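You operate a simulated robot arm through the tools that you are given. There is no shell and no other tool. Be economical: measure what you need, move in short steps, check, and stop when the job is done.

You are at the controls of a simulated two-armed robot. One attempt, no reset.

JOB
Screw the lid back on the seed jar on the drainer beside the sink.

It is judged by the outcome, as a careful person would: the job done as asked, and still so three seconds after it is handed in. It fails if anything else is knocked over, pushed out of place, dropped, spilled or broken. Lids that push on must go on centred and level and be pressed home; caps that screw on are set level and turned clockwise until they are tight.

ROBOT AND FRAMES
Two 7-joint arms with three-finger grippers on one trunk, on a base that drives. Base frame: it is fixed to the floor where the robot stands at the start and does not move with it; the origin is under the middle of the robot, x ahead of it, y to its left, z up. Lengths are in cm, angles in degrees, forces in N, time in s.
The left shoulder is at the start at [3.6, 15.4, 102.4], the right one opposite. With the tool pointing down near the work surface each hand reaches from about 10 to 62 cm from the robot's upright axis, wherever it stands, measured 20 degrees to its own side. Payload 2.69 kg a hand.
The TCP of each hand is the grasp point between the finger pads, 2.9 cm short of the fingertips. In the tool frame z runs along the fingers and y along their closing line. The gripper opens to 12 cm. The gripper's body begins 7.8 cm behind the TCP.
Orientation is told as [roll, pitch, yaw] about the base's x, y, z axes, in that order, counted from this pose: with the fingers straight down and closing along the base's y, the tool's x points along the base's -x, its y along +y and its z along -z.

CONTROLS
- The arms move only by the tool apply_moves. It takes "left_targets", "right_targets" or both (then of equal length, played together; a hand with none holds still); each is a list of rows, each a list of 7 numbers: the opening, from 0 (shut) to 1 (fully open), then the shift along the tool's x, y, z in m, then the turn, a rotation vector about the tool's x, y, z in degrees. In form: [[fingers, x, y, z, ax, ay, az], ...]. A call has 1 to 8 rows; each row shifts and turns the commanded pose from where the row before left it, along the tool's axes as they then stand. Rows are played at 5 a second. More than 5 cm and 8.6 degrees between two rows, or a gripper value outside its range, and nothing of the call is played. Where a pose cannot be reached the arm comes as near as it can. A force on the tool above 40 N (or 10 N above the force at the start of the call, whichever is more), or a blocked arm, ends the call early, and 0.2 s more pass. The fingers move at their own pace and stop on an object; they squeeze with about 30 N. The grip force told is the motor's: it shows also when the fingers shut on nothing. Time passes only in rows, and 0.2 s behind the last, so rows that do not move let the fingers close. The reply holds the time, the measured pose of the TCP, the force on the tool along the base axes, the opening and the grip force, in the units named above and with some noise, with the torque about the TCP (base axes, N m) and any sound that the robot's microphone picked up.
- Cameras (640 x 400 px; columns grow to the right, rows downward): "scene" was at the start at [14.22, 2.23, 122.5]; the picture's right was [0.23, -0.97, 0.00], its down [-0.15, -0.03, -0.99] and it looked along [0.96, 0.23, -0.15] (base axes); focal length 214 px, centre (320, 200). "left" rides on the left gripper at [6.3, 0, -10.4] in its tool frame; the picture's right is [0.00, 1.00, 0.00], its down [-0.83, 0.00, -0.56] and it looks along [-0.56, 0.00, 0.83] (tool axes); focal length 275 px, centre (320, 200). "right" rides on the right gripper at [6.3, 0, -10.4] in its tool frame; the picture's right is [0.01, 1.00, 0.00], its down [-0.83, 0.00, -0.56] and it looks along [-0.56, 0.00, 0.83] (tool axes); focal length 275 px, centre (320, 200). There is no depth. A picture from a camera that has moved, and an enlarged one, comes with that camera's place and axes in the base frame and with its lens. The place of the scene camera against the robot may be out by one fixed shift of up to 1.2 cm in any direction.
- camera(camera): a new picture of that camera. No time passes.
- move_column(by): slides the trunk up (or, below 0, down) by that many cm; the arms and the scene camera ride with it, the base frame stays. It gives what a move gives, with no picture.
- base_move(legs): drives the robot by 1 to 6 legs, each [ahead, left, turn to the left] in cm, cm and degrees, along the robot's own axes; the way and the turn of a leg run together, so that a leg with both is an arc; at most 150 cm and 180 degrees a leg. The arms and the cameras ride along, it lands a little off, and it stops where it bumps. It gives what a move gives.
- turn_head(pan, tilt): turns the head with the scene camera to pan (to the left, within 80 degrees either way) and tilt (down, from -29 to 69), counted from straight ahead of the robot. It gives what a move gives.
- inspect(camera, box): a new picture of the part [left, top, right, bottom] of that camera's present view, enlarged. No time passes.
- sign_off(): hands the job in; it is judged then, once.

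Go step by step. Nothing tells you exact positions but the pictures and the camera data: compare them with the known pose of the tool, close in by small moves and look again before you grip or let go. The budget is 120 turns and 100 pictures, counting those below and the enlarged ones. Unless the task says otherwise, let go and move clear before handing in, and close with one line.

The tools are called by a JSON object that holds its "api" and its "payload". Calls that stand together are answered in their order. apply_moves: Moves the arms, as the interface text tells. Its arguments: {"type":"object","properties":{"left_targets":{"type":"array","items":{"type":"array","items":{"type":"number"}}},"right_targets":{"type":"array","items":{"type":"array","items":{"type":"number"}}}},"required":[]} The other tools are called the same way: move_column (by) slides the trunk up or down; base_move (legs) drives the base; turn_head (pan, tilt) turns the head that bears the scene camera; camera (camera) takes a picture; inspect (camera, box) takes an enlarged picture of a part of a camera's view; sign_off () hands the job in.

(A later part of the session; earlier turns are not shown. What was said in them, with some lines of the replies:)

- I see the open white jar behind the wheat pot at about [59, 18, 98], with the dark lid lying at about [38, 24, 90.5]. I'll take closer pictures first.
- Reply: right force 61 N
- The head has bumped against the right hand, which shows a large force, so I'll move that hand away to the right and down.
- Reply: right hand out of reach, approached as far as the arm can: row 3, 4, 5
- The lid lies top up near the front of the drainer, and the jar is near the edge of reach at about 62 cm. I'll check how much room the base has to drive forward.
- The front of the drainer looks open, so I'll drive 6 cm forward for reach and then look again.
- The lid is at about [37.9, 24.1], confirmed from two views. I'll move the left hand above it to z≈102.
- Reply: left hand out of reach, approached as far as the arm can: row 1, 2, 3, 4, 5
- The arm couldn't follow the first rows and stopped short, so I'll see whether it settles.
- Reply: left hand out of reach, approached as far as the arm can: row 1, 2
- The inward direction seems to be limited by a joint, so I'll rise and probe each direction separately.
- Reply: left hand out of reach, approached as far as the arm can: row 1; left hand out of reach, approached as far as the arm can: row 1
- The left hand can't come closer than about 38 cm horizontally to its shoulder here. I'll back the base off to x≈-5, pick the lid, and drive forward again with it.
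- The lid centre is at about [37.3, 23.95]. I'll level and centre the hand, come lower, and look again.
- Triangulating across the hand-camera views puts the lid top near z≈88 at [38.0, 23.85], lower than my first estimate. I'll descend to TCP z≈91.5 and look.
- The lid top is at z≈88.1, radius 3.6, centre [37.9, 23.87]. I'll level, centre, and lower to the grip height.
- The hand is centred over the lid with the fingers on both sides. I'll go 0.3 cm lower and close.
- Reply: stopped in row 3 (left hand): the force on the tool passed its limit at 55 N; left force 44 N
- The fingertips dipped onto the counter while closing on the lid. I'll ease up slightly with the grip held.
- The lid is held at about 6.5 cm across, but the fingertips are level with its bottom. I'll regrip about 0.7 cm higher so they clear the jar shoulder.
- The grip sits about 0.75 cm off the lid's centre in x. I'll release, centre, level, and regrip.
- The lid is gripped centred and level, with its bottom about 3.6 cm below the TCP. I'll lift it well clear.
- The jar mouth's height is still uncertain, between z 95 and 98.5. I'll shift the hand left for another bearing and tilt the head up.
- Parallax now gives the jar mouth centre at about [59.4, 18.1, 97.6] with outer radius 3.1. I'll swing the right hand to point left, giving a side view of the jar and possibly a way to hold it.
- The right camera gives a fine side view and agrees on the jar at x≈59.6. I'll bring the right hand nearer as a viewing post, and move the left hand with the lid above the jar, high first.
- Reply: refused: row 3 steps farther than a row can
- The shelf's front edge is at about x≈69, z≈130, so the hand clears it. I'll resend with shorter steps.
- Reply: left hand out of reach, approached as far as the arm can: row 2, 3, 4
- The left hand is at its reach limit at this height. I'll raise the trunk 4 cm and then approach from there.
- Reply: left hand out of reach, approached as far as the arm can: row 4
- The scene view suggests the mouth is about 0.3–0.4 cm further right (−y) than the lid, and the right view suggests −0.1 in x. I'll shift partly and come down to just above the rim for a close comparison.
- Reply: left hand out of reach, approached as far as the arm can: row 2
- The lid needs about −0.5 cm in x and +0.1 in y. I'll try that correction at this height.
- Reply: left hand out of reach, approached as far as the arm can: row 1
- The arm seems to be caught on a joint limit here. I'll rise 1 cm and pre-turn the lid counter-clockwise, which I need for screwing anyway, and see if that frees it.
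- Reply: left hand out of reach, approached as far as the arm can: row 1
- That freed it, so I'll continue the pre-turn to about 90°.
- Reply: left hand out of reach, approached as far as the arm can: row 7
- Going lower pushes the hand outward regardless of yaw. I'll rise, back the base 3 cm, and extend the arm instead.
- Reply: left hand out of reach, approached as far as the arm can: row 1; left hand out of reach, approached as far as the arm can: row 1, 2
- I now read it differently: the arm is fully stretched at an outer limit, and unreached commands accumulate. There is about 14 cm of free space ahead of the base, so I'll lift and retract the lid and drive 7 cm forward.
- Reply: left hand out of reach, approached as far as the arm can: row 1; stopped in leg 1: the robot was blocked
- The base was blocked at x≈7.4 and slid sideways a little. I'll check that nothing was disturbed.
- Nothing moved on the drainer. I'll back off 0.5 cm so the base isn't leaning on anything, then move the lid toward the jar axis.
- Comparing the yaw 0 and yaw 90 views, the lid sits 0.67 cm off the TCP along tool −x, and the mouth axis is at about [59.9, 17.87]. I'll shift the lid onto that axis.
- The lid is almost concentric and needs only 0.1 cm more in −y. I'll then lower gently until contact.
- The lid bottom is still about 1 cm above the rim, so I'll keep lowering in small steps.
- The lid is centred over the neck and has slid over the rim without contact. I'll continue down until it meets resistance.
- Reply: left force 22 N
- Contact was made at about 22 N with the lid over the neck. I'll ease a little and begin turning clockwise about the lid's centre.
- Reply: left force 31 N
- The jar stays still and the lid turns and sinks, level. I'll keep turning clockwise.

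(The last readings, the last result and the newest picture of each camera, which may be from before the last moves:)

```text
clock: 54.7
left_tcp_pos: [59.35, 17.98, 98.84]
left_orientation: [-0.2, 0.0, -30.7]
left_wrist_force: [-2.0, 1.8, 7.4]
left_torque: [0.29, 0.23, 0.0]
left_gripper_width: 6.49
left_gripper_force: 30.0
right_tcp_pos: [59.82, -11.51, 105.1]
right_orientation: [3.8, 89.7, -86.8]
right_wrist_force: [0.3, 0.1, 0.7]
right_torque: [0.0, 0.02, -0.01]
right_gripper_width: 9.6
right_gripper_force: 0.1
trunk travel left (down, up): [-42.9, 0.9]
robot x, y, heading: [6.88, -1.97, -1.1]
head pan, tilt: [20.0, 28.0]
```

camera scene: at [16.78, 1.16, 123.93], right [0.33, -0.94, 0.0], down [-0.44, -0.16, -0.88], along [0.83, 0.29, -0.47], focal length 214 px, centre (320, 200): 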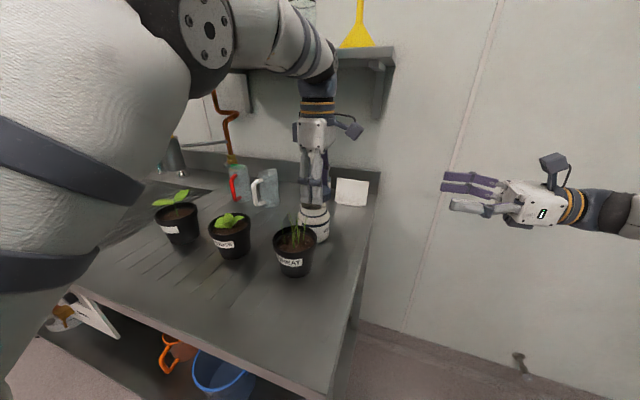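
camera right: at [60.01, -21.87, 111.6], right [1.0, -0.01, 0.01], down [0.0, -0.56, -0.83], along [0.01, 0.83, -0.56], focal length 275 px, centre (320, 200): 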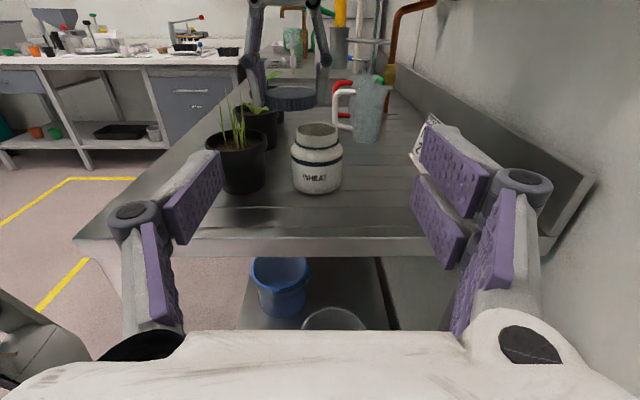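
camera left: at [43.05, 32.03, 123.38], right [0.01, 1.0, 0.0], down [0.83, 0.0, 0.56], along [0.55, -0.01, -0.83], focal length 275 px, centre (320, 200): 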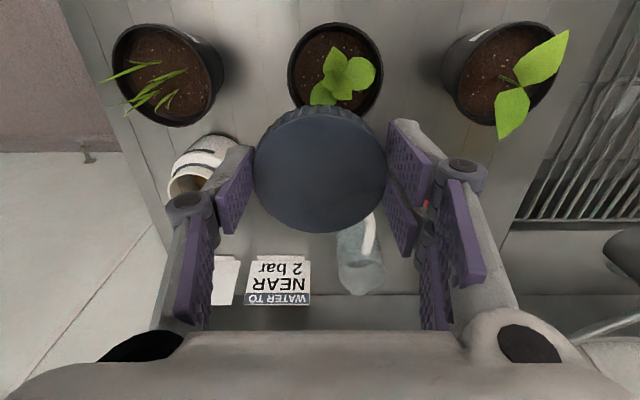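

{"api": "apply_moves", "payload": {"left_targets": [[0.4, 0, 0.0009, 0.0003, 0, 0, 8], [0.4, 0, 0.0009, 0.0003, 0, 0, 8], [0.4, 0, 0.0009, 0.0003, 0, 0, 8], [0.4, 0, 0.0009, 0.0003, 0, 0, 8], [0.4, 0, 0.0009, 0.0003, 0, 0, 8], [0.4, 0, 0.0009, 0.0003, 0, 0, 8], [0.4, 0, 0.0009, 0.0003, 0, 0, 8]]}}

{"api": "inspect", "payload": {"camera": "right", "box": [265, 90, 375, 200]}}

```text
clock: 56.3
left_tcp_pos: [59.67, 18.32, 98.7]
left_orientation: [0.1, -0.2, -86.9]
left_wrist_force: [1.9, -2.6, 15.5]
left_torque: [-0.13, 0.15, 0.07]
left_gripper_width: 6.48
left_gripper_force: 29.6
right_tcp_pos: [59.79, -11.73, 105.2]
right_orientation: [20.6, 89.6, -70.2]
right_wrist_force: [0.1, -0.3, -0.5]
right_torque: [0.03, -0.04, 0.01]
right_gripper_width: 9.6
right_gripper_force: 0.0
trunk travel left (down, up): [-42.9, 0.9]
robot x, y, heading: [6.83, -1.89, -1.0]
head pan, tilt: [20.0, 28.0]
```

```text
3.64 times, centred on (320, 145) of right
camera zoom: at [59.73, -22.0, 111.65], right [1.0, -0.01, 0.01], down [0.0, -0.56, -0.83], along [0.01, 0.83, -0.56], focal length 1001 px, centre (320, 400)
```

zoom: 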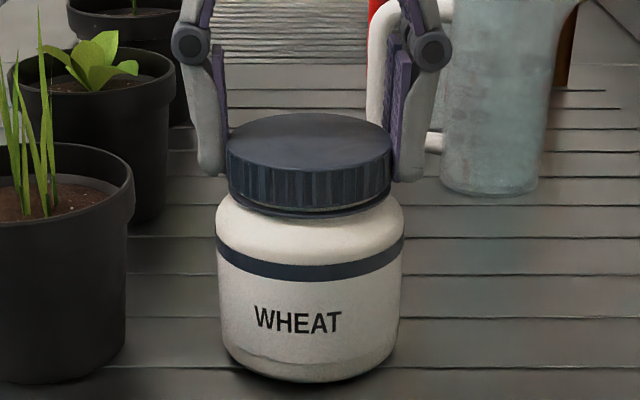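

The lid keeps sinking with the jar still. I'll see how much further the wrist turns.

{"api": "apply_moves", "payload": {"left_targets": [[0.4, 0, 0.0009, 0.0003, 0, 0, 8], [0.4, 0, 0.0009, 0.0003, 0, 0, 8], [0.4, 0, 0.0009, 0.0003, 0, 0, 8], [0.4, 0, 0.0009, 0.0003, 0, 0, 8], [0.4, 0, 0.0009, 0.0003, 0, 0, 8], [0.4, 0, 0.0009, 0.0003, 0, 0, 8]]}}

```text
clock: 57.7
left_tcp_pos: [60.35, 18.16, 98.8]
left_orientation: [0.3, 0.0, -134.9]
left_wrist_force: [0.1, 0.4, 27.9]
left_torque: [-0.19, 0.12, 0.34]
left_gripper_width: 6.52
left_gripper_force: 30.2
right_tcp_pos: [59.83, -11.65, 105.38]
right_orientation: [30.1, 89.7, -60.5]
right_wrist_force: [-0.1, -0.3, 0.3]
right_torque: [0.0, 0.0, 0.0]
right_gripper_width: 9.61
right_gripper_force: 0.0
trunk travel left (down, up): [-42.9, 0.9]
robot x, y, heading: [6.77, -2.26, -0.9]
head pan, tilt: [20.0, 28.0]
```

Torque is rising to 0.34 N·m, so the lid may be nearly home. I'll ease the downward push and turn on.

{"api": "apply_moves", "payload": {"left_targets": [[0.4, 0, 0, -0.0015, 0, 0, 0], [0.4, 0, 0.0006, 0, 0, 0, 5], [0.4, 0, 0.0006, 0, 0, 0, 5], [0.4, 0, 0.0006, 0, 0, 0, 5]]}}

{"api": "inspect", "payload": {"camera": "right", "box": [265, 90, 375, 200]}}

```text
clock: 58.7
left_tcp_pos: [60.41, 18.04, 98.65]
left_orientation: [0.2, -0.1, -149.8]
left_wrist_force: [0.0, 0.3, 23.2]
left_torque: [0.01, 0.16, 0.29]
left_gripper_width: 6.49
left_gripper_force: 30.2
right_tcp_pos: [59.88, -11.65, 105.2]
right_orientation: [19.0, 89.6, -71.6]
right_wrist_force: [-0.2, -0.3, 1.2]
right_torque: [-0.03, -0.01, 0.03]
right_gripper_width: 9.61
right_gripper_force: 0.1
trunk travel left (down, up): [-42.9, 0.9]
robot x, y, heading: [6.9, -2.0, -0.7]
head pan, tilt: [20.0, 28.0]
```

```text
3.64 times, centred on (320, 145) of right
camera zoom: at [59.68, -21.96, 111.64], right [1.0, -0.01, 0.01], down [0.0, -0.56, -0.83], along [0.01, 0.83, -0.56], focal length 1001 px, centre (320, 400)
```

zoom: 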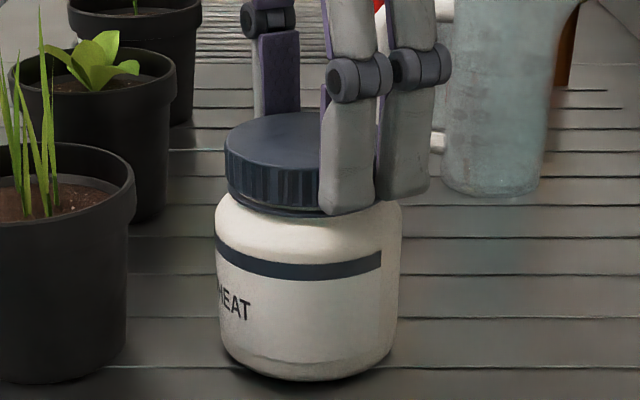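

The jar now turns with the lid, so the lid is snug but needs the jar held to tighten it properly. I'll release and raise the left hand, then bring the right hand in to hold the jar.

{"api": "apply_moves", "payload": {"left_targets": [[0.7, 0, 0, 0, 0, 0, 0], [0.75, 0, 0, 0, 0, 0, 0], [0.75, 0, 0, -0.02, 0, 0, 0], [0.75, 0, 0, -0.03, 0, 0, 0], [0.75, 0, 0, -0.03, 0, 0, -8], [0.75, 0, 0, 0, 0, 0, -8], [0.75, 0, 0, 0, 0, 0, -8], [0.75, 0, 0, 0, 0, 0, -8]]}}

{"api": "inspect", "payload": {"camera": "right", "box": [220, 60, 420, 260]}}

```text
clock: 60.5
left_tcp_pos: [59.82, 18.19, 106.67]
left_orientation: [0.0, -0.2, -117.6]
left_wrist_force: [-0.9, 0.4, 0.2]
left_torque: [0.0, 0.0, -0.03]
left_gripper_width: 8.99
left_gripper_force: 0.0
left hand out of reach, approached as far as the arm can: row 5
right_tcp_pos: [59.83, -11.59, 105.14]
right_orientation: [-1.0, 89.6, -91.6]
right_wrist_force: [0.3, 0.2, -0.3]
right_torque: [-0.03, 0.01, -0.03]
right_gripper_width: 9.6
right_gripper_force: 0.1
trunk travel left (down, up): [-42.9, 0.9]
robot x, y, heading: [6.98, -1.97, -0.5]
head pan, tilt: [20.0, 28.0]
```

```text
2.00 times, centred on (320, 160) of right
camera zoom: at [59.84, -21.91, 111.56], right [1.0, -0.01, 0.0], down [0.0, -0.56, -0.83], along [0.01, 0.83, -0.56], focal length 551 px, centre (320, 280)
```

zoom: 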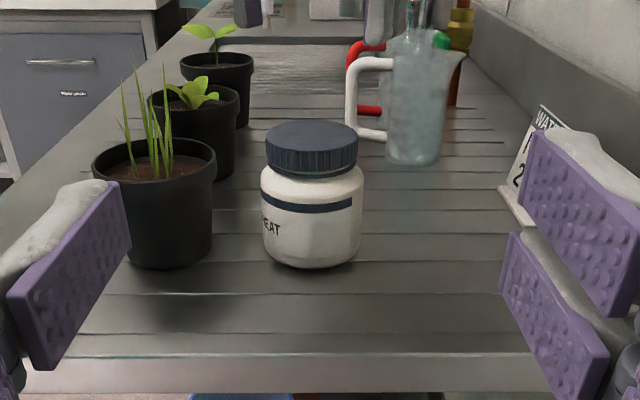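

The lid sits level on the jar. I'll tilt the right hand 12° down, align it in x, and advance partway.

{"api": "apply_moves", "payload": {"right_targets": [[0.76, 0, -0.0065, 0, 0, -6, 0], [0.76, 0, 0, 0, 0, -6, 0], [0.76, -0.032, 0, 0, 0, 0, 0], [0.76, -0.031, 0, 0, 0, 0, 0], [0.76, 0, 0, 0.04, 0, 0, 0], [0.76, 0, 0, 0.04, 0, 0, 0], [0.76, 0, 0, 0.04, 0, 0, 0], [0.76, 0, 0, 0, 0, 0, 0]], "left_targets": [[0.75, 0, 0, 0, 0, 0, -8], [0.75, 0, 0, 0, 0, 0, -8], [0.75, 0, 0, 0, 0, 0, -8], [0.75, 0, 0, 0, 0, 0, -8], [0.75, 0, 0, 0, 0, 0, -8], [0.75, 0, 0, 0, 0, 0, -8], [0.75, 0, 0, 0, 0, 0, 0], [0.75, 0, 0, 0, 0, 0, 0]]}}

{"api": "camera", "payload": {"camera": "right"}}

{"api": "camera", "payload": {"camera": "scene"}}

```text
clock: 62.3
left_tcp_pos: [59.95, 18.06, 106.55]
left_orientation: [-0.1, -0.2, -69.6]
left_wrist_force: [0.9, -0.4, 0.3]
left_torque: [0.0, 0.01, 0.0]
left_gripper_width: 8.98
left_gripper_force: 0.1
right_tcp_pos: [59.21, -1.08, 96.39]
right_orientation: [0.0, 77.7, -90.6]
right_wrist_force: [-1.0, -0.7, -0.8]
right_torque: [0.02, -0.03, 0.0]
right_gripper_width: 9.11
right_gripper_force: 0.1
trunk travel left (down, up): [-42.9, 0.9]
robot x, y, heading: [6.7, -2.15, -1.0]
head pan, tilt: [20.0, 28.0]
```

```text
35 pictures are left
camera right: at [59.22, -10.03, 104.85], right [1.0, -0.01, 0.0], down [0.0, -0.72, -0.69], along [0.01, 0.69, -0.72], focal length 275 px, centre (320, 200)
```

right: 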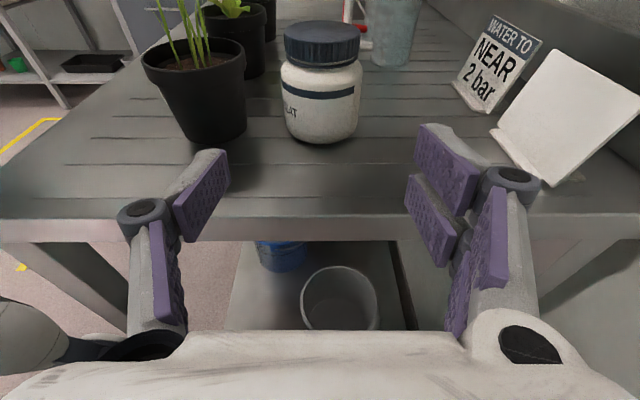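

```text
34 pictures are left
camera scene: at [16.62, 1.09, 123.93], right [0.33, -0.94, 0.0], down [-0.44, -0.15, -0.88], along [0.83, 0.29, -0.47], focal length 214 px, centre (320, 200)
```

scene: 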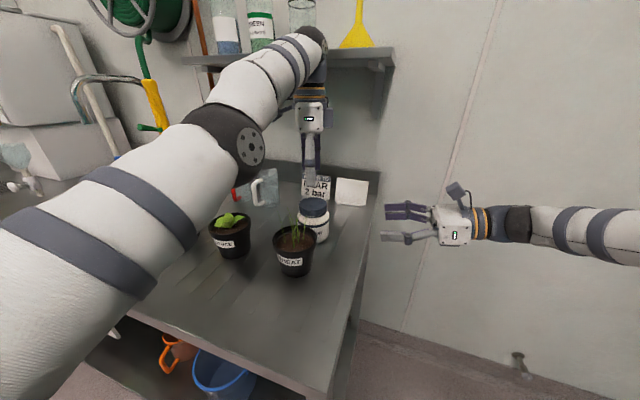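

{"api": "apply_moves", "payload": {"right_targets": [[0.76, 0, 0.002, 0.04, 0, 0, 0], [0.76, 0, 0, 0.04, 0, 0, 0], [0.76, 0, 0, 0.03, 0, 0, 0], [0.76, 0, 0, 0, 0, 0, 0]]}}

{"api": "camera", "payload": {"camera": "right"}}

{"api": "inspect", "payload": {"camera": "scene", "box": [256, 140, 456, 265]}}

```text
clock: 63.3
left_tcp_pos: [59.79, 18.33, 106.58]
left_orientation: [-0.1, -0.1, -69.8]
left_wrist_force: [0.2, 0.7, 0.5]
left_torque: [-0.01, -0.01, 0.0]
left_gripper_width: 9.02
left_gripper_force: 0.0
right_tcp_pos: [59.67, 9.45, 93.94]
right_orientation: [0.1, 77.8, -90.7]
right_wrist_force: [0.0, 0.1, 0.1]
right_torque: [0.0, -0.02, 0.03]
right_gripper_width: 9.1
right_gripper_force: 0.1
trunk travel left (down, up): [-42.9, 0.9]
robot x, y, heading: [6.66, -2.01, -0.7]
head pan, tilt: [20.0, 28.0]
```

```text
33 pictures are left
camera right: at [59.71, 0.69, 102.44], right [1.0, -0.01, 0.0], down [0.0, -0.72, -0.69], along [0.01, 0.69, -0.72], focal length 275 px, centre (320, 200)
```

right: 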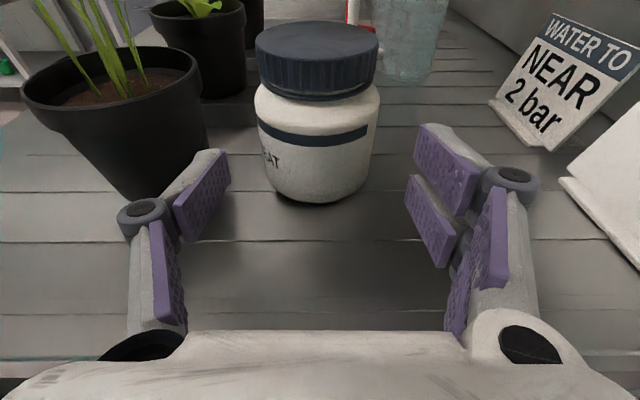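

```text
3.20 times, centred on (356, 202) of scene
camera zoom: at [16.63, 1.1, 123.93], right [0.33, -0.94, 0.0], down [-0.44, -0.15, -0.88], along [0.83, 0.29, -0.47], focal length 686 px, centre (205, 192)
```

zoom: 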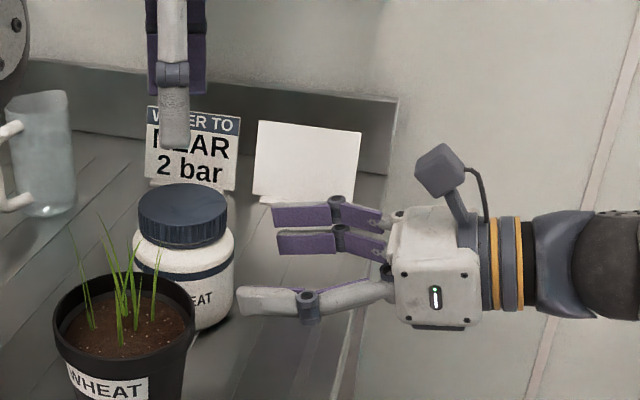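

{"api": "apply_moves", "payload": {"right_targets": [[0.76, 0, -0.003, 0.03, 0, 0, 0], [0.76, 0, 0, 0.03, 0, 0, 0], [0.76, 0, 0, 0.015, 0, 0, 0], [0.76, 0, 0, 0, 0, 0, 0]]}}

{"api": "camera", "payload": {"camera": "right"}}

{"api": "inspect", "payload": {"camera": "scene", "box": [256, 140, 456, 265]}}

```text
clock: 64.3
left_tcp_pos: [59.83, 18.11, 106.61]
left_orientation: [0.0, -0.1, -69.7]
left_wrist_force: [0.7, 0.5, 0.6]
left_torque: [0.01, -0.01, 0.02]
left_gripper_width: 9.02
left_gripper_force: 0.1
right_tcp_pos: [59.55, 16.83, 92.34]
right_orientation: [-0.1, 77.7, -90.7]
right_wrist_force: [0.5, 0.2, -0.2]
right_torque: [-0.03, 0.02, 0.02]
right_gripper_width: 9.12
right_gripper_force: 0.1
trunk travel left (down, up): [-42.9, 0.9]
robot x, y, heading: [6.92, -2.01, -0.6]
head pan, tilt: [20.0, 28.0]
```

```text
31 pictures are left
camera right: at [59.32, 8.09, 100.92], right [1.0, -0.01, 0.0], down [0.0, -0.72, -0.69], along [0.01, 0.69, -0.72], focal length 275 px, centre (320, 200)
```

right: 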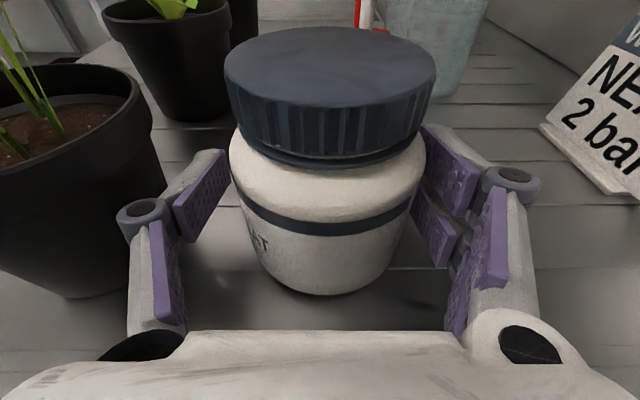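

```text
3.20 times, centred on (356, 202) of scene
camera zoom: at [16.63, 1.11, 123.92], right [0.33, -0.94, 0.0], down [-0.44, -0.15, -0.88], along [0.83, 0.29, -0.47], focal length 686 px, centre (205, 192)
```

zoom: 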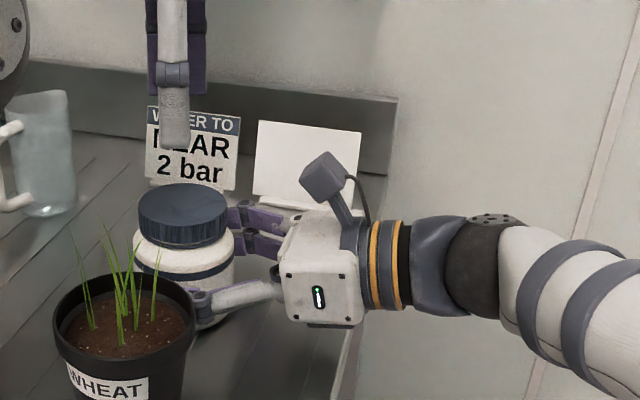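

The fingers straddle the jar body, clear of the pot. I'll centre by 0.2 cm and close.

{"api": "apply_moves", "payload": {"right_targets": [[0.72, 0, 0.002, 0.003, 0, 0, 0], [0.66, 0, 0, 0, 0, 0, 0], [0.6, 0, 0, 0, 0, 0, 0], [0.5, 0, 0, 0, 0, 0, 0], [0.5, 0, 0, 0, 0, 0, 0]]}}

{"api": "camera", "payload": {"camera": "right"}}

```text
clock: 65.5
left_tcp_pos: [59.94, 18.25, 106.59]
left_orientation: [-0.2, 0.0, -69.8]
left_wrist_force: [-0.2, -0.1, -0.5]
left_torque: [-0.02, -0.01, -0.01]
left_gripper_width: 9.02
left_gripper_force: 0.0
right_tcp_pos: [59.58, 17.2, 92.38]
right_orientation: [-0.1, 77.7, -90.7]
right_wrist_force: [-0.6, 0.2, -0.8]
right_torque: [0.0, 0.04, -0.03]
right_gripper_width: 7.8
right_gripper_force: 30.1
trunk travel left (down, up): [-42.9, 0.9]
robot x, y, heading: [7.11, -1.78, -0.6]
head pan, tilt: [20.0, 28.0]
```

```text
29 pictures are left
camera right: at [59.49, 8.42, 100.83], right [1.0, -0.01, 0.0], down [0.0, -0.72, -0.69], along [0.01, 0.69, -0.72], focal length 275 px, centre (320, 200)
```

right: 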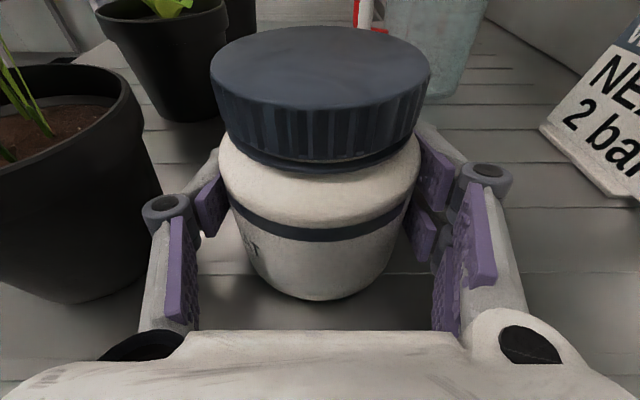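

The jar is held at 7.8 cm wide. I'll bring the left hand down over the lid and check alignment.

{"api": "apply_moves", "payload": {"left_targets": [[0.75, -0.0045, -0.0022, 0.02, 0, 0, 0], [0.75, 0, 0, 0.02, 0, 0, 0], [0.75, 0, 0, 0.015, 0, 0, 0], [0.75, 0, 0, 0, 0, 0, 0]]}}

{"api": "inspect", "payload": {"camera": "scene", "box": [276, 160, 356, 240]}}

{"api": "camera", "payload": {"camera": "left"}}

{"api": "camera", "payload": {"camera": "right"}}

```text
clock: 66.5
left_tcp_pos: [61.45, 17.68, 101.57]
left_orientation: [-0.4, -0.1, -69.7]
left_wrist_force: [-0.4, 0.2, -1.0]
left_torque: [-0.02, -0.01, -0.02]
left_gripper_width: 8.97
left_gripper_force: 0.0
left hand out of reach, approached as far as the arm can: row 1, 2, 3
right_tcp_pos: [59.53, 17.05, 92.43]
right_orientation: [0.0, 77.7, -90.6]
right_wrist_force: [0.1, -0.3, 0.3]
right_torque: [0.02, 0.04, 0.01]
right_gripper_width: 7.81
right_gripper_force: 29.9
trunk travel left (down, up): [-42.9, 0.9]
robot x, y, heading: [6.77, -1.93, -0.7]
head pan, tilt: [20.0, 28.0]
```

```text
5.00 times, centred on (316, 200) of scene
camera zoom: at [16.64, 1.13, 123.92], right [0.33, -0.94, 0.0], down [-0.44, -0.15, -0.88], along [0.83, 0.29, -0.47], focal length 1072 px, centre (340, 200)
```

zoom: 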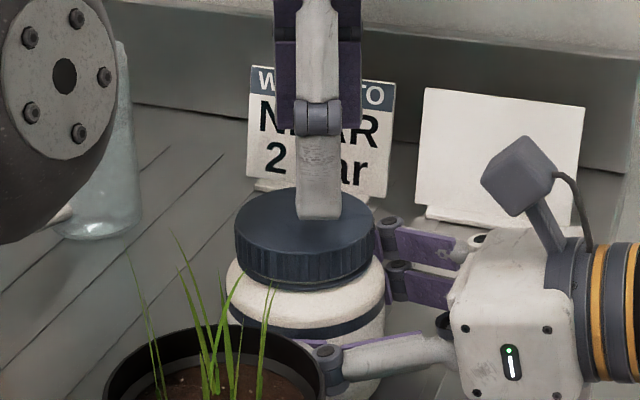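

```text
27 pictures are left
camera left: at [59.33, 23.71, 112.02], right [0.94, 0.34, -0.01], down [0.29, -0.78, 0.56], along [0.19, -0.52, -0.83], focal length 275 px, centre (320, 200)
```

left: 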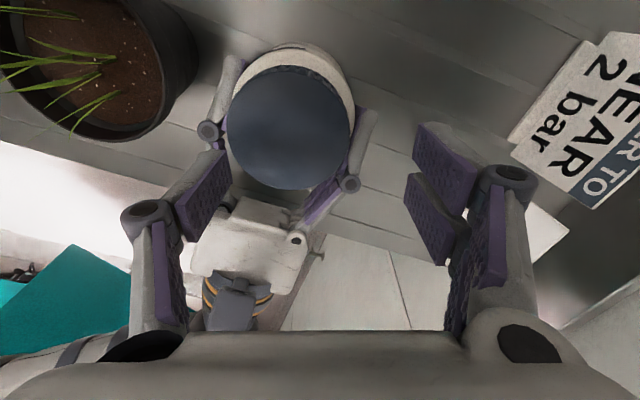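

```text
26 pictures are left
camera right: at [59.5, 8.42, 100.83], right [1.0, -0.01, 0.0], down [0.0, -0.72, -0.69], along [0.01, 0.69, -0.72], focal length 275 px, centre (320, 200)
```

right: 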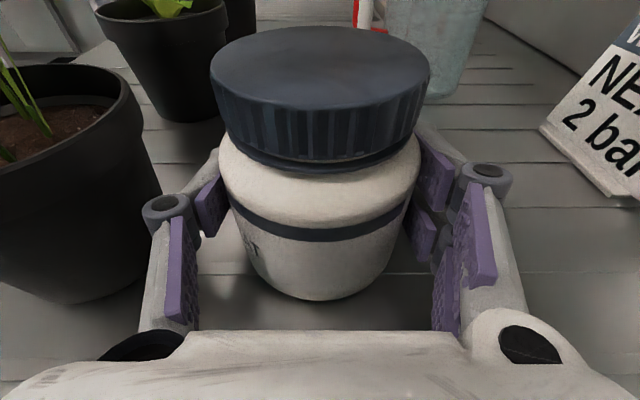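

The left hand drifted to x=61.5 near its reach limit. The lid is about 0.5 cm along tool x and −1.6 along tool y from it, so I'll correct at this height.

{"api": "apply_moves", "payload": {"left_targets": [[0.75, 0.005, -0.016, 0, 0, 0, 0], [0.75, 0, 0, 0, 0, 0, 0]]}}

{"api": "camera", "payload": {"camera": "left"}}

{"api": "inspect", "payload": {"camera": "scene", "box": [276, 160, 356, 240]}}

```text
clock: 67.1
left_tcp_pos: [61.36, 17.55, 101.96]
left_orientation: [-0.2, -0.1, -69.6]
left_wrist_force: [-0.7, -0.2, 0.7]
left_torque: [-0.02, -0.01, -0.04]
left_gripper_width: 8.99
left_gripper_force: 0.0
left hand out of reach, approached as far as the arm can: row 1
right_tcp_pos: [59.63, 17.16, 92.35]
right_orientation: [0.1, 77.7, -90.7]
right_wrist_force: [0.6, 0.3, 0.5]
right_torque: [0.02, 0.01, -0.02]
right_gripper_width: 7.8
right_gripper_force: 30.0
trunk travel left (down, up): [-42.9, 0.9]
robot x, y, heading: [7.01, -1.96, -0.9]
head pan, tilt: [20.0, 28.0]
```

```text
25 pictures are left
camera left: at [59.26, 23.61, 112.27], right [0.94, 0.34, 0.0], down [0.29, -0.78, 0.56], along [0.19, -0.52, -0.83], focal length 275 px, centre (320, 200)
```

left: 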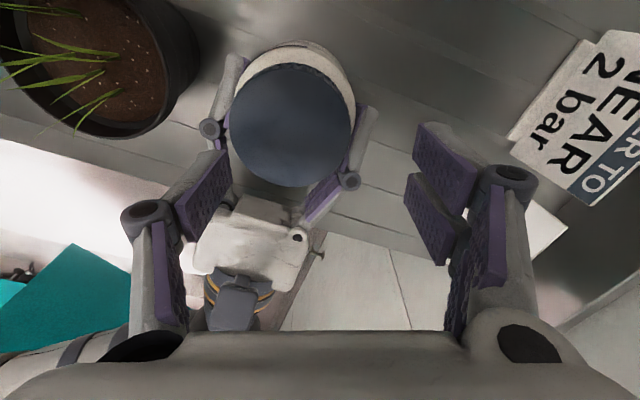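

```text
5.00 times, centred on (316, 200) of scene
camera zoom: at [16.64, 1.13, 123.92], right [0.33, -0.94, 0.0], down [-0.44, -0.15, -0.88], along [0.83, 0.29, -0.47], focal length 1072 px, centre (340, 200)
```

zoom: 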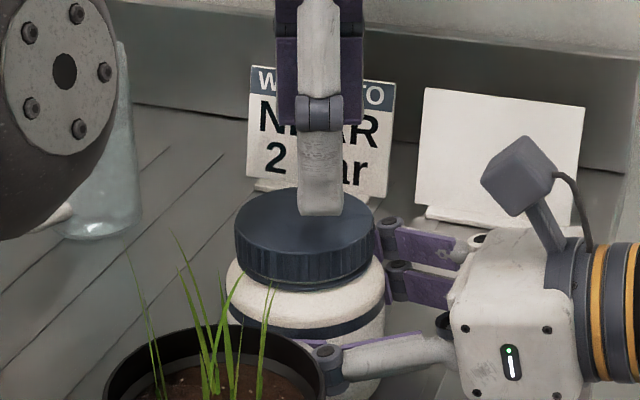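

The arm is stuck on its stretched-out singularity. I'll rise, retract inward to bend the elbow, and approach again from inside.

{"api": "apply_moves", "payload": {"left_targets": [[0.75, 0.003, -0.009, -0.04, 0, 0, 0], [0.75, 0.01, -0.028, 0, 0, 0, 0], [0.75, 0.01, -0.028, 0, 0, 0, 0], [0.75, 0, 0, 0, 0, 0, 0]]}}

```text
clock: 68.1
left_tcp_pos: [59.08, 17.28, 107.77]
left_orientation: [-0.2, 0.0, -69.7]
left_wrist_force: [-0.7, -0.1, 0.0]
left_torque: [-0.01, -0.01, 0.0]
left_gripper_width: 9.02
left_gripper_force: 0.1
left hand out of reach, approached as far as the arm can: row 1, 2, 3
right_tcp_pos: [59.65, 17.26, 92.39]
right_orientation: [-0.1, 77.8, -90.7]
right_wrist_force: [-0.1, -0.2, -0.1]
right_torque: [0.01, 0.06, -0.02]
right_gripper_width: 7.83
right_gripper_force: 30.4
trunk travel left (down, up): [-42.9, 0.9]
robot x, y, heading: [7.01, -1.67, -0.8]
head pan, tilt: [20.0, 28.0]
```

{"api": "apply_moves", "payload": {"left_targets": [[0.75, 0.015, -0.04, 0.01, 0, 0, 0], [0.75, 0.005, -0.014, 0.0, 0, 0, 0], [0.75, 0, 0, 0, 0, 0, 0]]}}

```text
clock: 68.9
left_tcp_pos: [58.95, 17.07, 107.93]
left_orientation: [-0.2, -0.1, -69.7]
left_wrist_force: [0.2, 0.4, -0.1]
left_torque: [-0.01, -0.01, -0.01]
left_gripper_width: 9.01
left_gripper_force: 0.1
left hand out of reach, approached as far as the arm can: row 1, 2
right_tcp_pos: [59.71, 17.28, 92.38]
right_orientation: [0.1, 77.7, -90.7]
right_wrist_force: [1.0, 0.1, 0.5]
right_torque: [-0.03, -0.01, -0.01]
right_gripper_width: 7.8
right_gripper_force: 29.8
trunk travel left (down, up): [-42.9, 0.9]
robot x, y, heading: [6.9, -2.08, -1.0]
head pan, tilt: [20.0, 28.0]
```

{"api": "apply_moves", "payload": {"left_targets": [[0.75, 0, 0, 0, 0, 0, -8], [0.75, 0, 0, 0, 0, 0, -8], [0.75, 0, 0, 0, 0, 0, -8], [0.75, 0, 0, 0, 0, 0, -8], [0.75, 0, 0, 0, 0, 0, -8], [0.75, 0.03, 0, 0, 0, 0, -6], [0.75, 0.02, 0, 0, 0, 0, 0]]}}

```text
clock: 70.5
left_tcp_pos: [58.56, 18.68, 108.59]
left_orientation: [-0.4, 0.7, -26.7]
left_wrist_force: [-0.3, 0.0, 0.6]
left_torque: [-0.02, 0.0, 0.0]
left_gripper_width: 9.0
left_gripper_force: 0.1
left hand out of reach, approached as far as the arm can: row 6, 7
right_tcp_pos: [59.62, 17.16, 92.34]
right_orientation: [0.0, 77.7, -90.6]
right_wrist_force: [0.1, -0.3, 0.0]
right_torque: [0.0, 0.01, 0.03]
right_gripper_width: 7.81
right_gripper_force: 29.7
trunk travel left (down, up): [-42.9, 0.9]
robot x, y, heading: [6.89, -1.66, -0.7]
head pan, tilt: [20.0, 28.0]
```

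{"api": "apply_moves", "payload": {"left_targets": [[0.75, 0, 0, 0, 0, -8, 0], [0.75, 0, 0, 0, 0, -8, 0], [0.75, 0.02, 0, 0, 0, 0, 0], [0.75, 0, 0, 0, 0, 0, 0]]}}

```text
clock: 71.5
left_tcp_pos: [63.04, 19.61, 111.17]
left_orientation: [-0.4, -15.4, -26.9]
left_wrist_force: [0.6, 0.1, -0.6]
left_torque: [0.01, -0.01, -0.01]
left_gripper_width: 8.98
left_gripper_force: 0.0
left hand out of reach, approached as far as the arm can: row 1, 2, 3
right_tcp_pos: [59.56, 17.2, 92.47]
right_orientation: [0.0, 77.7, -90.7]
right_wrist_force: [0.6, 0.4, 0.8]
right_torque: [-0.03, 0.02, 0.04]
right_gripper_width: 7.82
right_gripper_force: 30.3
trunk travel left (down, up): [-42.9, 0.9]
robot x, y, heading: [7.22, -1.75, -0.8]
head pan, tilt: [20.0, 28.0]
```

{"api": "apply_moves", "payload": {"left_targets": [[0.75, 0, 0, 0, 0, 8, 0], [0.75, 0, 0, 0, 0, 7.5, 0], [0.75, 0.036, -0.018, -0.01, 0, 0, 0], [0.75, 0.036, -0.018, -0.01, 0, 0, 0], [0.75, 0.036, -0.018, -0.01, 0, 0, 0], [0.75, 0.036, -0.018, 0, 0, 0, 0]]}}

```text
clock: 72.9
left_tcp_pos: [41.57, 24.41, 114.0]
left_orientation: [-0.3, -0.1, -26.8]
left_wrist_force: [-0.2, -0.4, -0.1]
left_torque: [0.01, 0.0, 0.01]
left_gripper_width: 9.0
left_gripper_force: 0.0
left hand out of reach, approached as far as the arm can: row 1, 2
right_tcp_pos: [59.53, 17.31, 92.42]
right_orientation: [-0.1, 77.7, -90.7]
right_wrist_force: [-0.5, 2.0, 0.4]
right_torque: [0.04, 0.07, -0.01]
right_gripper_width: 7.8
right_gripper_force: 29.4
trunk travel left (down, up): [-42.9, 0.9]
robot x, y, heading: [6.89, -2.01, -0.5]
head pan, tilt: [20.0, 28.0]
```

That freed the elbow. I'll turn to yaw −50 and approach the lid again from inside, keeping above the grass.

{"api": "apply_moves", "payload": {"left_targets": [[0.75, 0, 0, 0, 0, 0, 8], [0.75, 0, 0, 0, 0, 0, 8], [0.75, 0, 0, 0, 0, 0, 7], [0.75, -0.0233, 0.0257, 0.02, 0, 0, 0], [0.75, -0.0233, 0.0257, 0.02, 0, 0, 0], [0.75, -0.0233, 0.0257, 0.02, 0, 0, 0], [0.75, 0, 0, 0, 0, 0, 0]]}}

{"api": "apply_moves", "payload": {"left_targets": [[0.75, -0.033, 0.0063, 0.015, 0, 0, 0], [0.75, -0.033, 0.0063, 0.015, 0, 0, 0], [0.75, 0, 0, 0, 0, 0, 0]]}}

```text
clock: 74.5
left_tcp_pos: [51.93, 24.07, 107.94]
left_orientation: [-0.3, -0.1, -49.9]
left_wrist_force: [-0.4, 0.0, -0.6]
left_torque: [0.01, -0.04, 0.01]
left_gripper_width: 8.98
left_gripper_force: 0.1
right_tcp_pos: [59.51, 17.33, 92.32]
right_orientation: [0.1, 77.7, -90.6]
right_wrist_force: [-0.4, 0.0, -0.7]
right_torque: [0.0, 0.07, -0.01]
right_gripper_width: 7.8
right_gripper_force: 29.7
trunk travel left (down, up): [-42.9, 0.9]
robot x, y, heading: [6.56, -1.78, -0.7]
head pan, tilt: [20.0, 28.0]
```

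```text
clock: 75.3
left_tcp_pos: [57.17, 19.81, 105.12]
left_orientation: [-0.3, -0.1, -49.8]
left_wrist_force: [1.0, -0.3, -0.2]
left_torque: [-0.02, -0.02, 0.01]
left_gripper_width: 9.03
left_gripper_force: 0.0
right_tcp_pos: [59.6, 17.34, 92.36]
right_orientation: [0.0, 77.7, -90.5]
right_wrist_force: [-1.3, 0.3, -0.8]
right_torque: [0.02, 0.06, -0.01]
right_gripper_width: 7.82
right_gripper_force: 30.1
trunk travel left (down, up): [-42.9, 0.9]
robot x, y, heading: [6.83, -1.77, -0.7]
head pan, tilt: [20.0, 28.0]
```

{"api": "apply_moves", "payload": {"left_targets": [[0.75, -0.0167, 0.0031, 0.018, 0, 0, 0], [0.75, -0.0167, 0.0031, 0.015, 0, 0, 0], [0.75, 0, 0, 0, 0, 0, 0]]}}

{"api": "camera", "payload": {"camera": "left"}}

{"api": "inspect", "payload": {"camera": "scene", "box": [276, 160, 356, 240]}}

```text
clock: 76.1
left_tcp_pos: [59.66, 17.73, 101.63]
left_orientation: [-0.2, -0.2, -49.9]
left_wrist_force: [-0.5, -0.2, 0.1]
left_torque: [0.0, 0.0, 0.0]
left_gripper_width: 8.99
left_gripper_force: 0.0
right_tcp_pos: [59.61, 17.24, 92.36]
right_orientation: [0.1, 77.6, -90.6]
right_wrist_force: [-0.2, 0.6, -0.9]
right_torque: [0.04, 0.03, 0.01]
right_gripper_width: 7.83
right_gripper_force: 30.6
trunk travel left (down, up): [-42.9, 0.9]
robot x, y, heading: [6.78, -1.82, -1.0]
head pan, tilt: [20.0, 28.0]
```

```text
23 pictures are left
camera left: at [55.67, 22.64, 112.03], right [0.77, 0.64, 0.0], down [0.53, -0.64, 0.56], along [0.35, -0.43, -0.83], focal length 275 px, centre (320, 200)
```

left: 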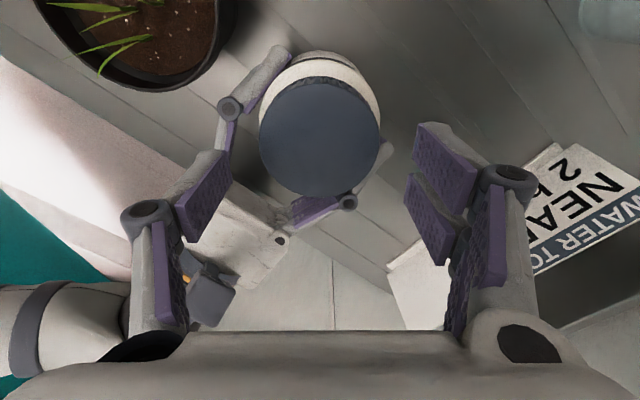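

```text
5.00 times, centred on (316, 200) of scene
camera zoom: at [16.64, 1.14, 123.92], right [0.33, -0.94, 0.0], down [-0.44, -0.15, -0.88], along [0.83, 0.29, -0.47], focal length 1072 px, centre (340, 200)
```

zoom: 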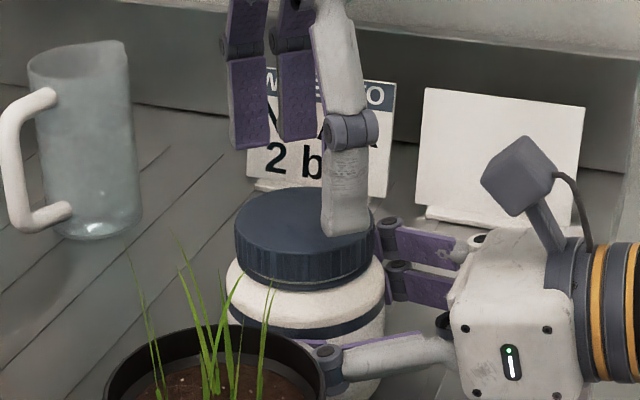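

The left hand is centred over the lid. I'll descend to the previous grip height and close.

{"api": "apply_moves", "payload": {"left_targets": [[0.75, 0, 0, 0.01, 0, 0, 0], [0.75, 0, 0, 0.01, 0, 0, 0], [0.75, 0, 0, 0.008, 0, 0, 0], [0.7, 0, 0, 0, 0, 0, 0], [0.6, 0, 0, 0, 0, 0, 0], [0.4, 0, 0, 0, 0, 0, 0], [0.4, 0, 0, 0, 0, 0, 0]]}}

{"api": "inspect", "payload": {"camera": "scene", "box": [276, 160, 356, 240]}}

{"api": "camera", "payload": {"camera": "left"}}

```text
clock: 77.7
left_tcp_pos: [59.74, 17.57, 98.97]
left_orientation: [-0.3, -0.1, -49.9]
left_wrist_force: [-2.9, -1.1, 2.1]
left_torque: [-0.03, 0.07, 0.0]
left_gripper_width: 6.48
left_gripper_force: 29.8
right_tcp_pos: [59.6, 17.26, 92.28]
right_orientation: [0.0, 77.6, -90.7]
right_wrist_force: [3.1, 2.6, -1.7]
right_torque: [-0.05, 0.13, -0.04]
right_gripper_width: 7.81
right_gripper_force: 29.7
trunk travel left (down, up): [-42.9, 0.9]
robot x, y, heading: [6.75, -1.72, -0.7]
head pan, tilt: [20.0, 28.0]
```

```text
5.00 times, centred on (316, 200) of scene
camera zoom: at [16.64, 1.13, 123.92], right [0.33, -0.94, 0.0], down [-0.44, -0.15, -0.88], along [0.83, 0.29, -0.47], focal length 1072 px, centre (340, 200)
```

zoom: 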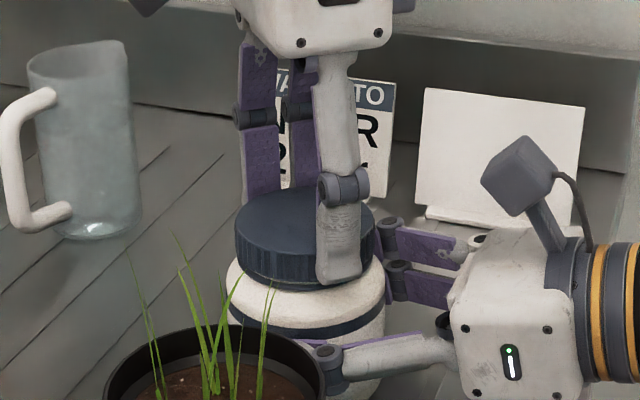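

```text
20 pictures are left
camera left: at [55.73, 22.49, 109.29], right [0.77, 0.64, -0.01], down [0.53, -0.64, 0.56], along [0.35, -0.43, -0.83], focal length 275 px, centre (320, 200)
```

left: 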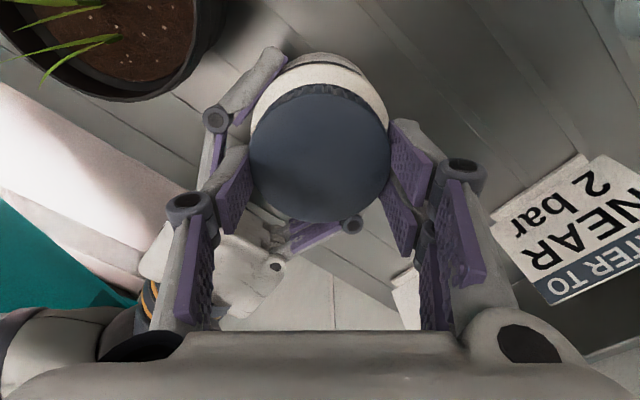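

Both hands hold. I'll turn the lid clockwise in small steps and watch the torque.

{"api": "apply_moves", "payload": {"left_targets": [[0.4, 0, 0, 0.0003, 0, 0, 6], [0.4, 0, 0, 0.0003, 0, 0, 6], [0.4, 0, 0, 0, 0, 0, 6], [0.4, 0, 0, 0, 0, 0, 0]]}}

```text
clock: 78.7
left_tcp_pos: [59.84, 17.34, 98.95]
left_orientation: [-0.2, -0.2, -67.9]
left_wrist_force: [-3.1, -4.9, 8.1]
left_torque: [-0.13, 0.12, 1.22]
left_gripper_width: 6.43
left_gripper_force: 29.8
right_tcp_pos: [59.61, 17.14, 92.46]
right_orientation: [0.2, 77.7, -90.5]
right_wrist_force: [4.3, 2.0, -2.8]
right_torque: [-0.18, 0.17, -1.2]
right_gripper_width: 7.6
right_gripper_force: 30.3
trunk travel left (down, up): [-42.9, 0.9]
robot x, y, heading: [6.89, -2.04, -0.8]
head pan, tilt: [20.0, 28.0]
```

Torque is 1.2 N·m, matched by the holding hand, so the lid is getting tight. I'll give it a little more and look.

{"api": "apply_moves", "payload": {"left_targets": [[0.4, 0, 0, 0, 0, 0, 4], [0.4, 0, 0, 0, 0, 0, 4], [0.4, 0, 0, 0, 0, 0, 0]]}}

{"api": "camera", "payload": {"camera": "right"}}

```text
clock: 79.5
left_tcp_pos: [59.65, 17.47, 98.86]
left_orientation: [-0.3, -0.1, -76.0]
left_wrist_force: [-6.3, -4.8, 11.3]
left_torque: [-0.1, 0.3, 1.48]
left_gripper_width: 6.5
left_gripper_force: 30.1
right_tcp_pos: [59.52, 17.15, 92.35]
right_orientation: [0.2, 77.7, -90.4]
right_wrist_force: [4.9, 2.7, -2.6]
right_torque: [-0.02, 0.39, -1.37]
right_gripper_width: 7.74
right_gripper_force: 30.4
trunk travel left (down, up): [-42.9, 0.9]
robot x, y, heading: [6.62, -2.34, -1.0]
head pan, tilt: [20.0, 28.0]
```

```text
19 pictures are left
camera right: at [59.44, 8.38, 100.91], right [1.0, -0.01, 0.01], down [0.0, -0.72, -0.69], along [0.01, 0.69, -0.72], focal length 275 px, centre (320, 200)
```

right: 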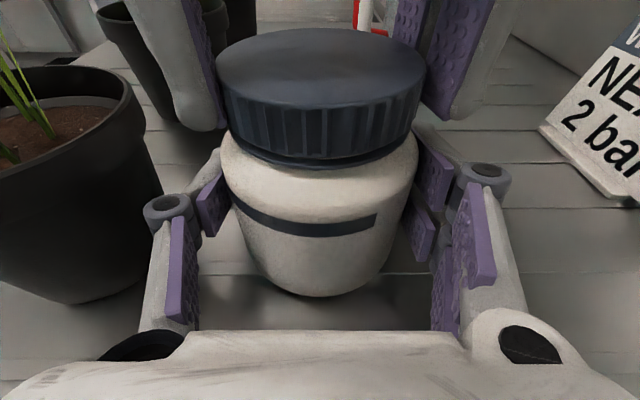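

The lid is tight: at about 1.4 N·m the whole jar began to slip in the holding fingers. I'll release the left hand and lift it clear.

{"api": "apply_moves", "payload": {"left_targets": [[0.6, 0, 0, 0, 0, 0, 0], [0.75, 0, 0, 0, 0, 0, 0], [0.75, 0, 0, -0.02, 0, 0, 0], [0.75, 0, 0, -0.03, 0, 0, 0], [0.75, 0, 0, 0, 0, 0, 0]]}}

{"api": "camera", "payload": {"camera": "right"}}

{"api": "inspect", "payload": {"camera": "scene", "box": [276, 160, 356, 240]}}

```text
clock: 80.7
left_tcp_pos: [59.68, 17.28, 103.97]
left_orientation: [-0.1, -0.2, -75.8]
left_wrist_force: [0.1, -0.5, 0.1]
left_torque: [0.02, 0.01, 0.02]
left_gripper_width: 9.02
left_gripper_force: 0.1
right_tcp_pos: [59.54, 17.29, 92.49]
right_orientation: [0.2, 77.7, -90.5]
right_wrist_force: [-2.3, 1.2, 5.5]
right_torque: [0.28, 0.19, 0.05]
right_gripper_width: 7.74
right_gripper_force: 30.1
trunk travel left (down, up): [-42.9, 0.9]
robot x, y, heading: [6.41, -1.97, -0.7]
head pan, tilt: [20.0, 28.0]
```

```text
18 pictures are left
camera right: at [59.45, 8.41, 100.9], right [1.0, -0.01, 0.01], down [0.0, -0.72, -0.69], along [0.01, 0.69, -0.72], focal length 275 px, centre (320, 200)
```

right: 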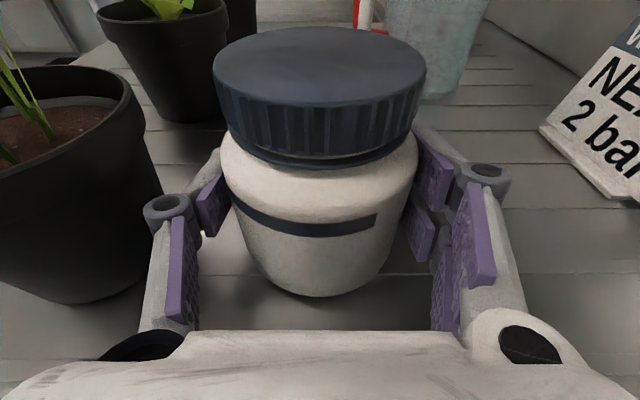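

```text
5.00 times, centred on (316, 200) of scene
camera zoom: at [16.57, 1.12, 123.93], right [0.33, -0.94, 0.0], down [-0.44, -0.15, -0.88], along [0.83, 0.29, -0.47], focal length 1072 px, centre (340, 200)
```

zoom: 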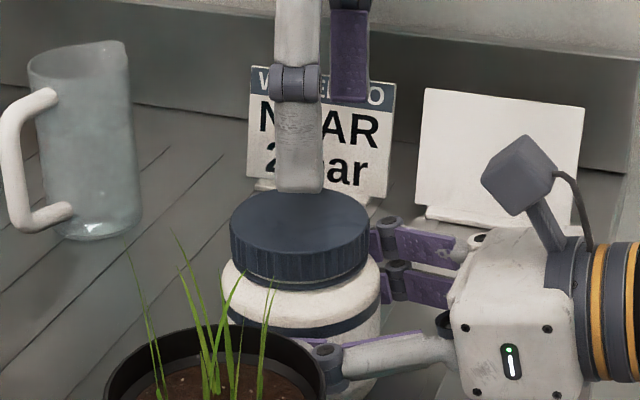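

The lid is on and level. Now I'll open the right hand gently and check the jar stands.

{"api": "apply_moves", "payload": {"right_targets": [[0.67, 0, 0, 0, 0, 0, 0], [0.7, 0, 0, 0, 0, 0, 0], [0.76, 0, 0, 0, 0, 0, 0], [0.76, 0, 0, 0, 0, 0, 0]]}}

{"api": "camera", "payload": {"camera": "right"}}

```text
clock: 81.7
left_tcp_pos: [59.83, 17.29, 103.89]
left_orientation: [-0.3, -0.1, -75.8]
left_wrist_force: [0.3, -0.7, -0.5]
left_torque: [-0.03, 0.0, 0.01]
left_gripper_width: 9.0
left_gripper_force: 0.0
right_tcp_pos: [59.59, 17.19, 92.39]
right_orientation: [0.0, 77.8, -90.6]
right_wrist_force: [-0.4, 0.1, -0.5]
right_torque: [-0.02, -0.01, 0.02]
right_gripper_width: 9.13
right_gripper_force: 0.1
trunk travel left (down, up): [-42.9, 0.9]
robot x, y, heading: [6.78, -1.88, -0.7]
head pan, tilt: [20.0, 28.0]
```

```text
16 pictures are left
camera right: at [59.5, 8.42, 100.84], right [1.0, -0.01, 0.0], down [0.0, -0.72, -0.69], along [0.01, 0.69, -0.72], focal length 275 px, centre (320, 200)
```

right: 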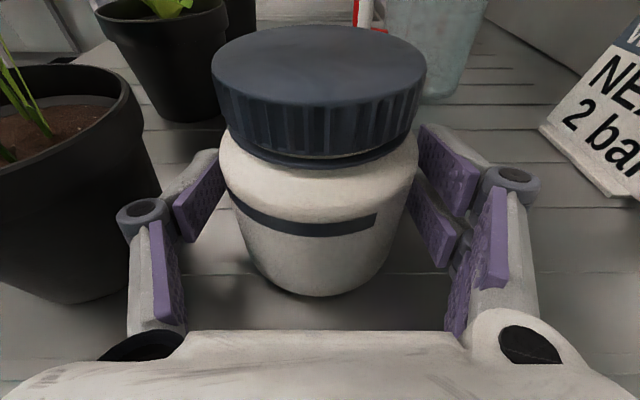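

The jar stands free, so I'll back the right hand straight out and raise the left.

{"api": "apply_moves", "payload": {"right_targets": [[0.78, 0, -0.001, -0.02, 0, 0, 0], [0.78, 0, 0, -0.04, 0, 0, 0], [0.78, 0, 0, -0.04, 0, 0, 0], [0.78, 0, 0, -0.04, 0, 0, 0], [0.78, 0, 0, -0.04, 0, 0, 0]], "left_targets": [[0.75, 0, 0, 0, 0, 0, 0], [0.75, 0, 0, 0, 0, 0, 0], [0.75, 0, 0, -0.01, 0, 0, 0], [0.75, 0, 0, 0, 0, 0, 0], [0.75, 0, 0, 0, 0, 0, 0]]}}

{"api": "inspect", "payload": {"camera": "right", "box": [220, 0, 420, 170]}}

{"api": "inspect", "payload": {"camera": "scene", "box": [266, 160, 366, 250]}}

```text
clock: 82.9
left_tcp_pos: [59.61, 17.29, 104.84]
left_orientation: [-0.1, -0.2, -75.9]
left_wrist_force: [0.5, -0.8, 0.2]
left_torque: [0.03, -0.01, -0.01]
left_gripper_width: 9.01
left_gripper_force: 0.0
right_tcp_pos: [59.17, -0.43, 96.4]
right_orientation: [0.2, 77.8, -90.5]
right_wrist_force: [-0.3, -1.2, -0.2]
right_torque: [-0.06, -0.01, -0.04]
right_gripper_width: 9.37
right_gripper_force: 0.1
trunk travel left (down, up): [-42.9, 0.9]
robot x, y, heading: [6.88, -2.05, -0.7]
head pan, tilt: [20.0, 28.0]
```

```text
2.35 times, centred on (320, 85) of right
camera zoom: at [59.11, -9.33, 104.79], right [1.0, -0.01, 0.01], down [0.0, -0.72, -0.69], along [0.01, 0.69, -0.72], focal length 648 px, centre (320, 471)
```

zoom: 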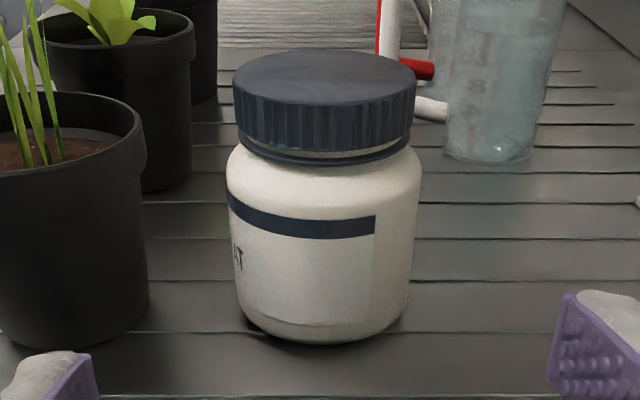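

```text
4.44 times, centred on (316, 205) of scene
camera zoom: at [16.61, 1.07, 123.93], right [0.33, -0.94, 0.0], down [-0.44, -0.15, -0.88], along [0.83, 0.29, -0.47], focal length 953 px, centre (338, 178)
```

zoom: 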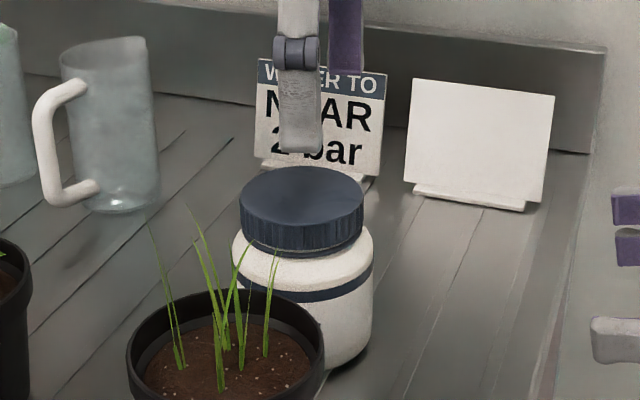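

I'll look closer to check that the jar and lid stand level.

{"api": "inspect", "payload": {"camera": "right", "box": [280, 15, 360, 75]}}

{"api": "inspect", "payload": {"camera": "right", "box": [270, 65, 370, 155]}}

```text
6.67 times, centred on (320, 45) of right
camera zoom: at [59.11, -9.33, 104.79], right [1.0, -0.01, 0.01], down [0.0, -0.72, -0.69], along [0.01, 0.69, -0.72], focal length 1835 px, centre (320, 1233)
```

zoom: 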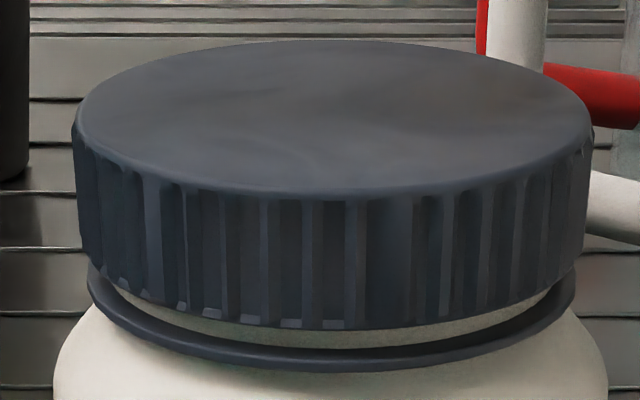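

```text
4.44 times, centred on (320, 110) of right
camera zoom: at [59.11, -9.33, 104.79], right [1.0, -0.01, 0.01], down [0.0, -0.72, -0.69], along [0.01, 0.69, -0.72], focal length 1224 px, centre (320, 600)
```

zoom: 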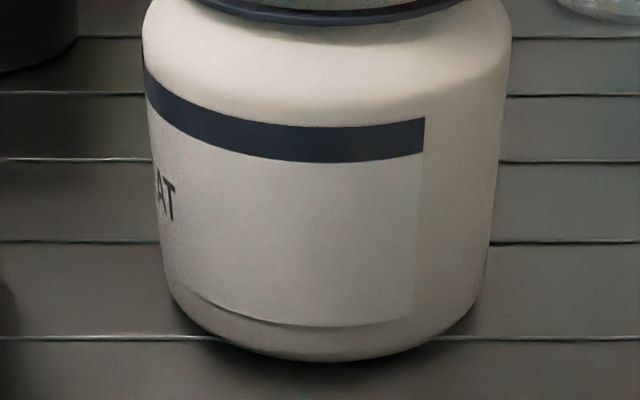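

The lid is level, centred and tight, the jar is standing, and both hands are clear with nothing else disturbed.

{"api": "sign_off", "payload": {}}

```text
The job is handed in.
```

The lid is back on the seed jar, level and centred, and I turned it clockwise until it was tight at about 1.4 N·m. The jar is standing on the drainer where it was, but turned, so its label faces another way. Nothing else on the drainer was moved.
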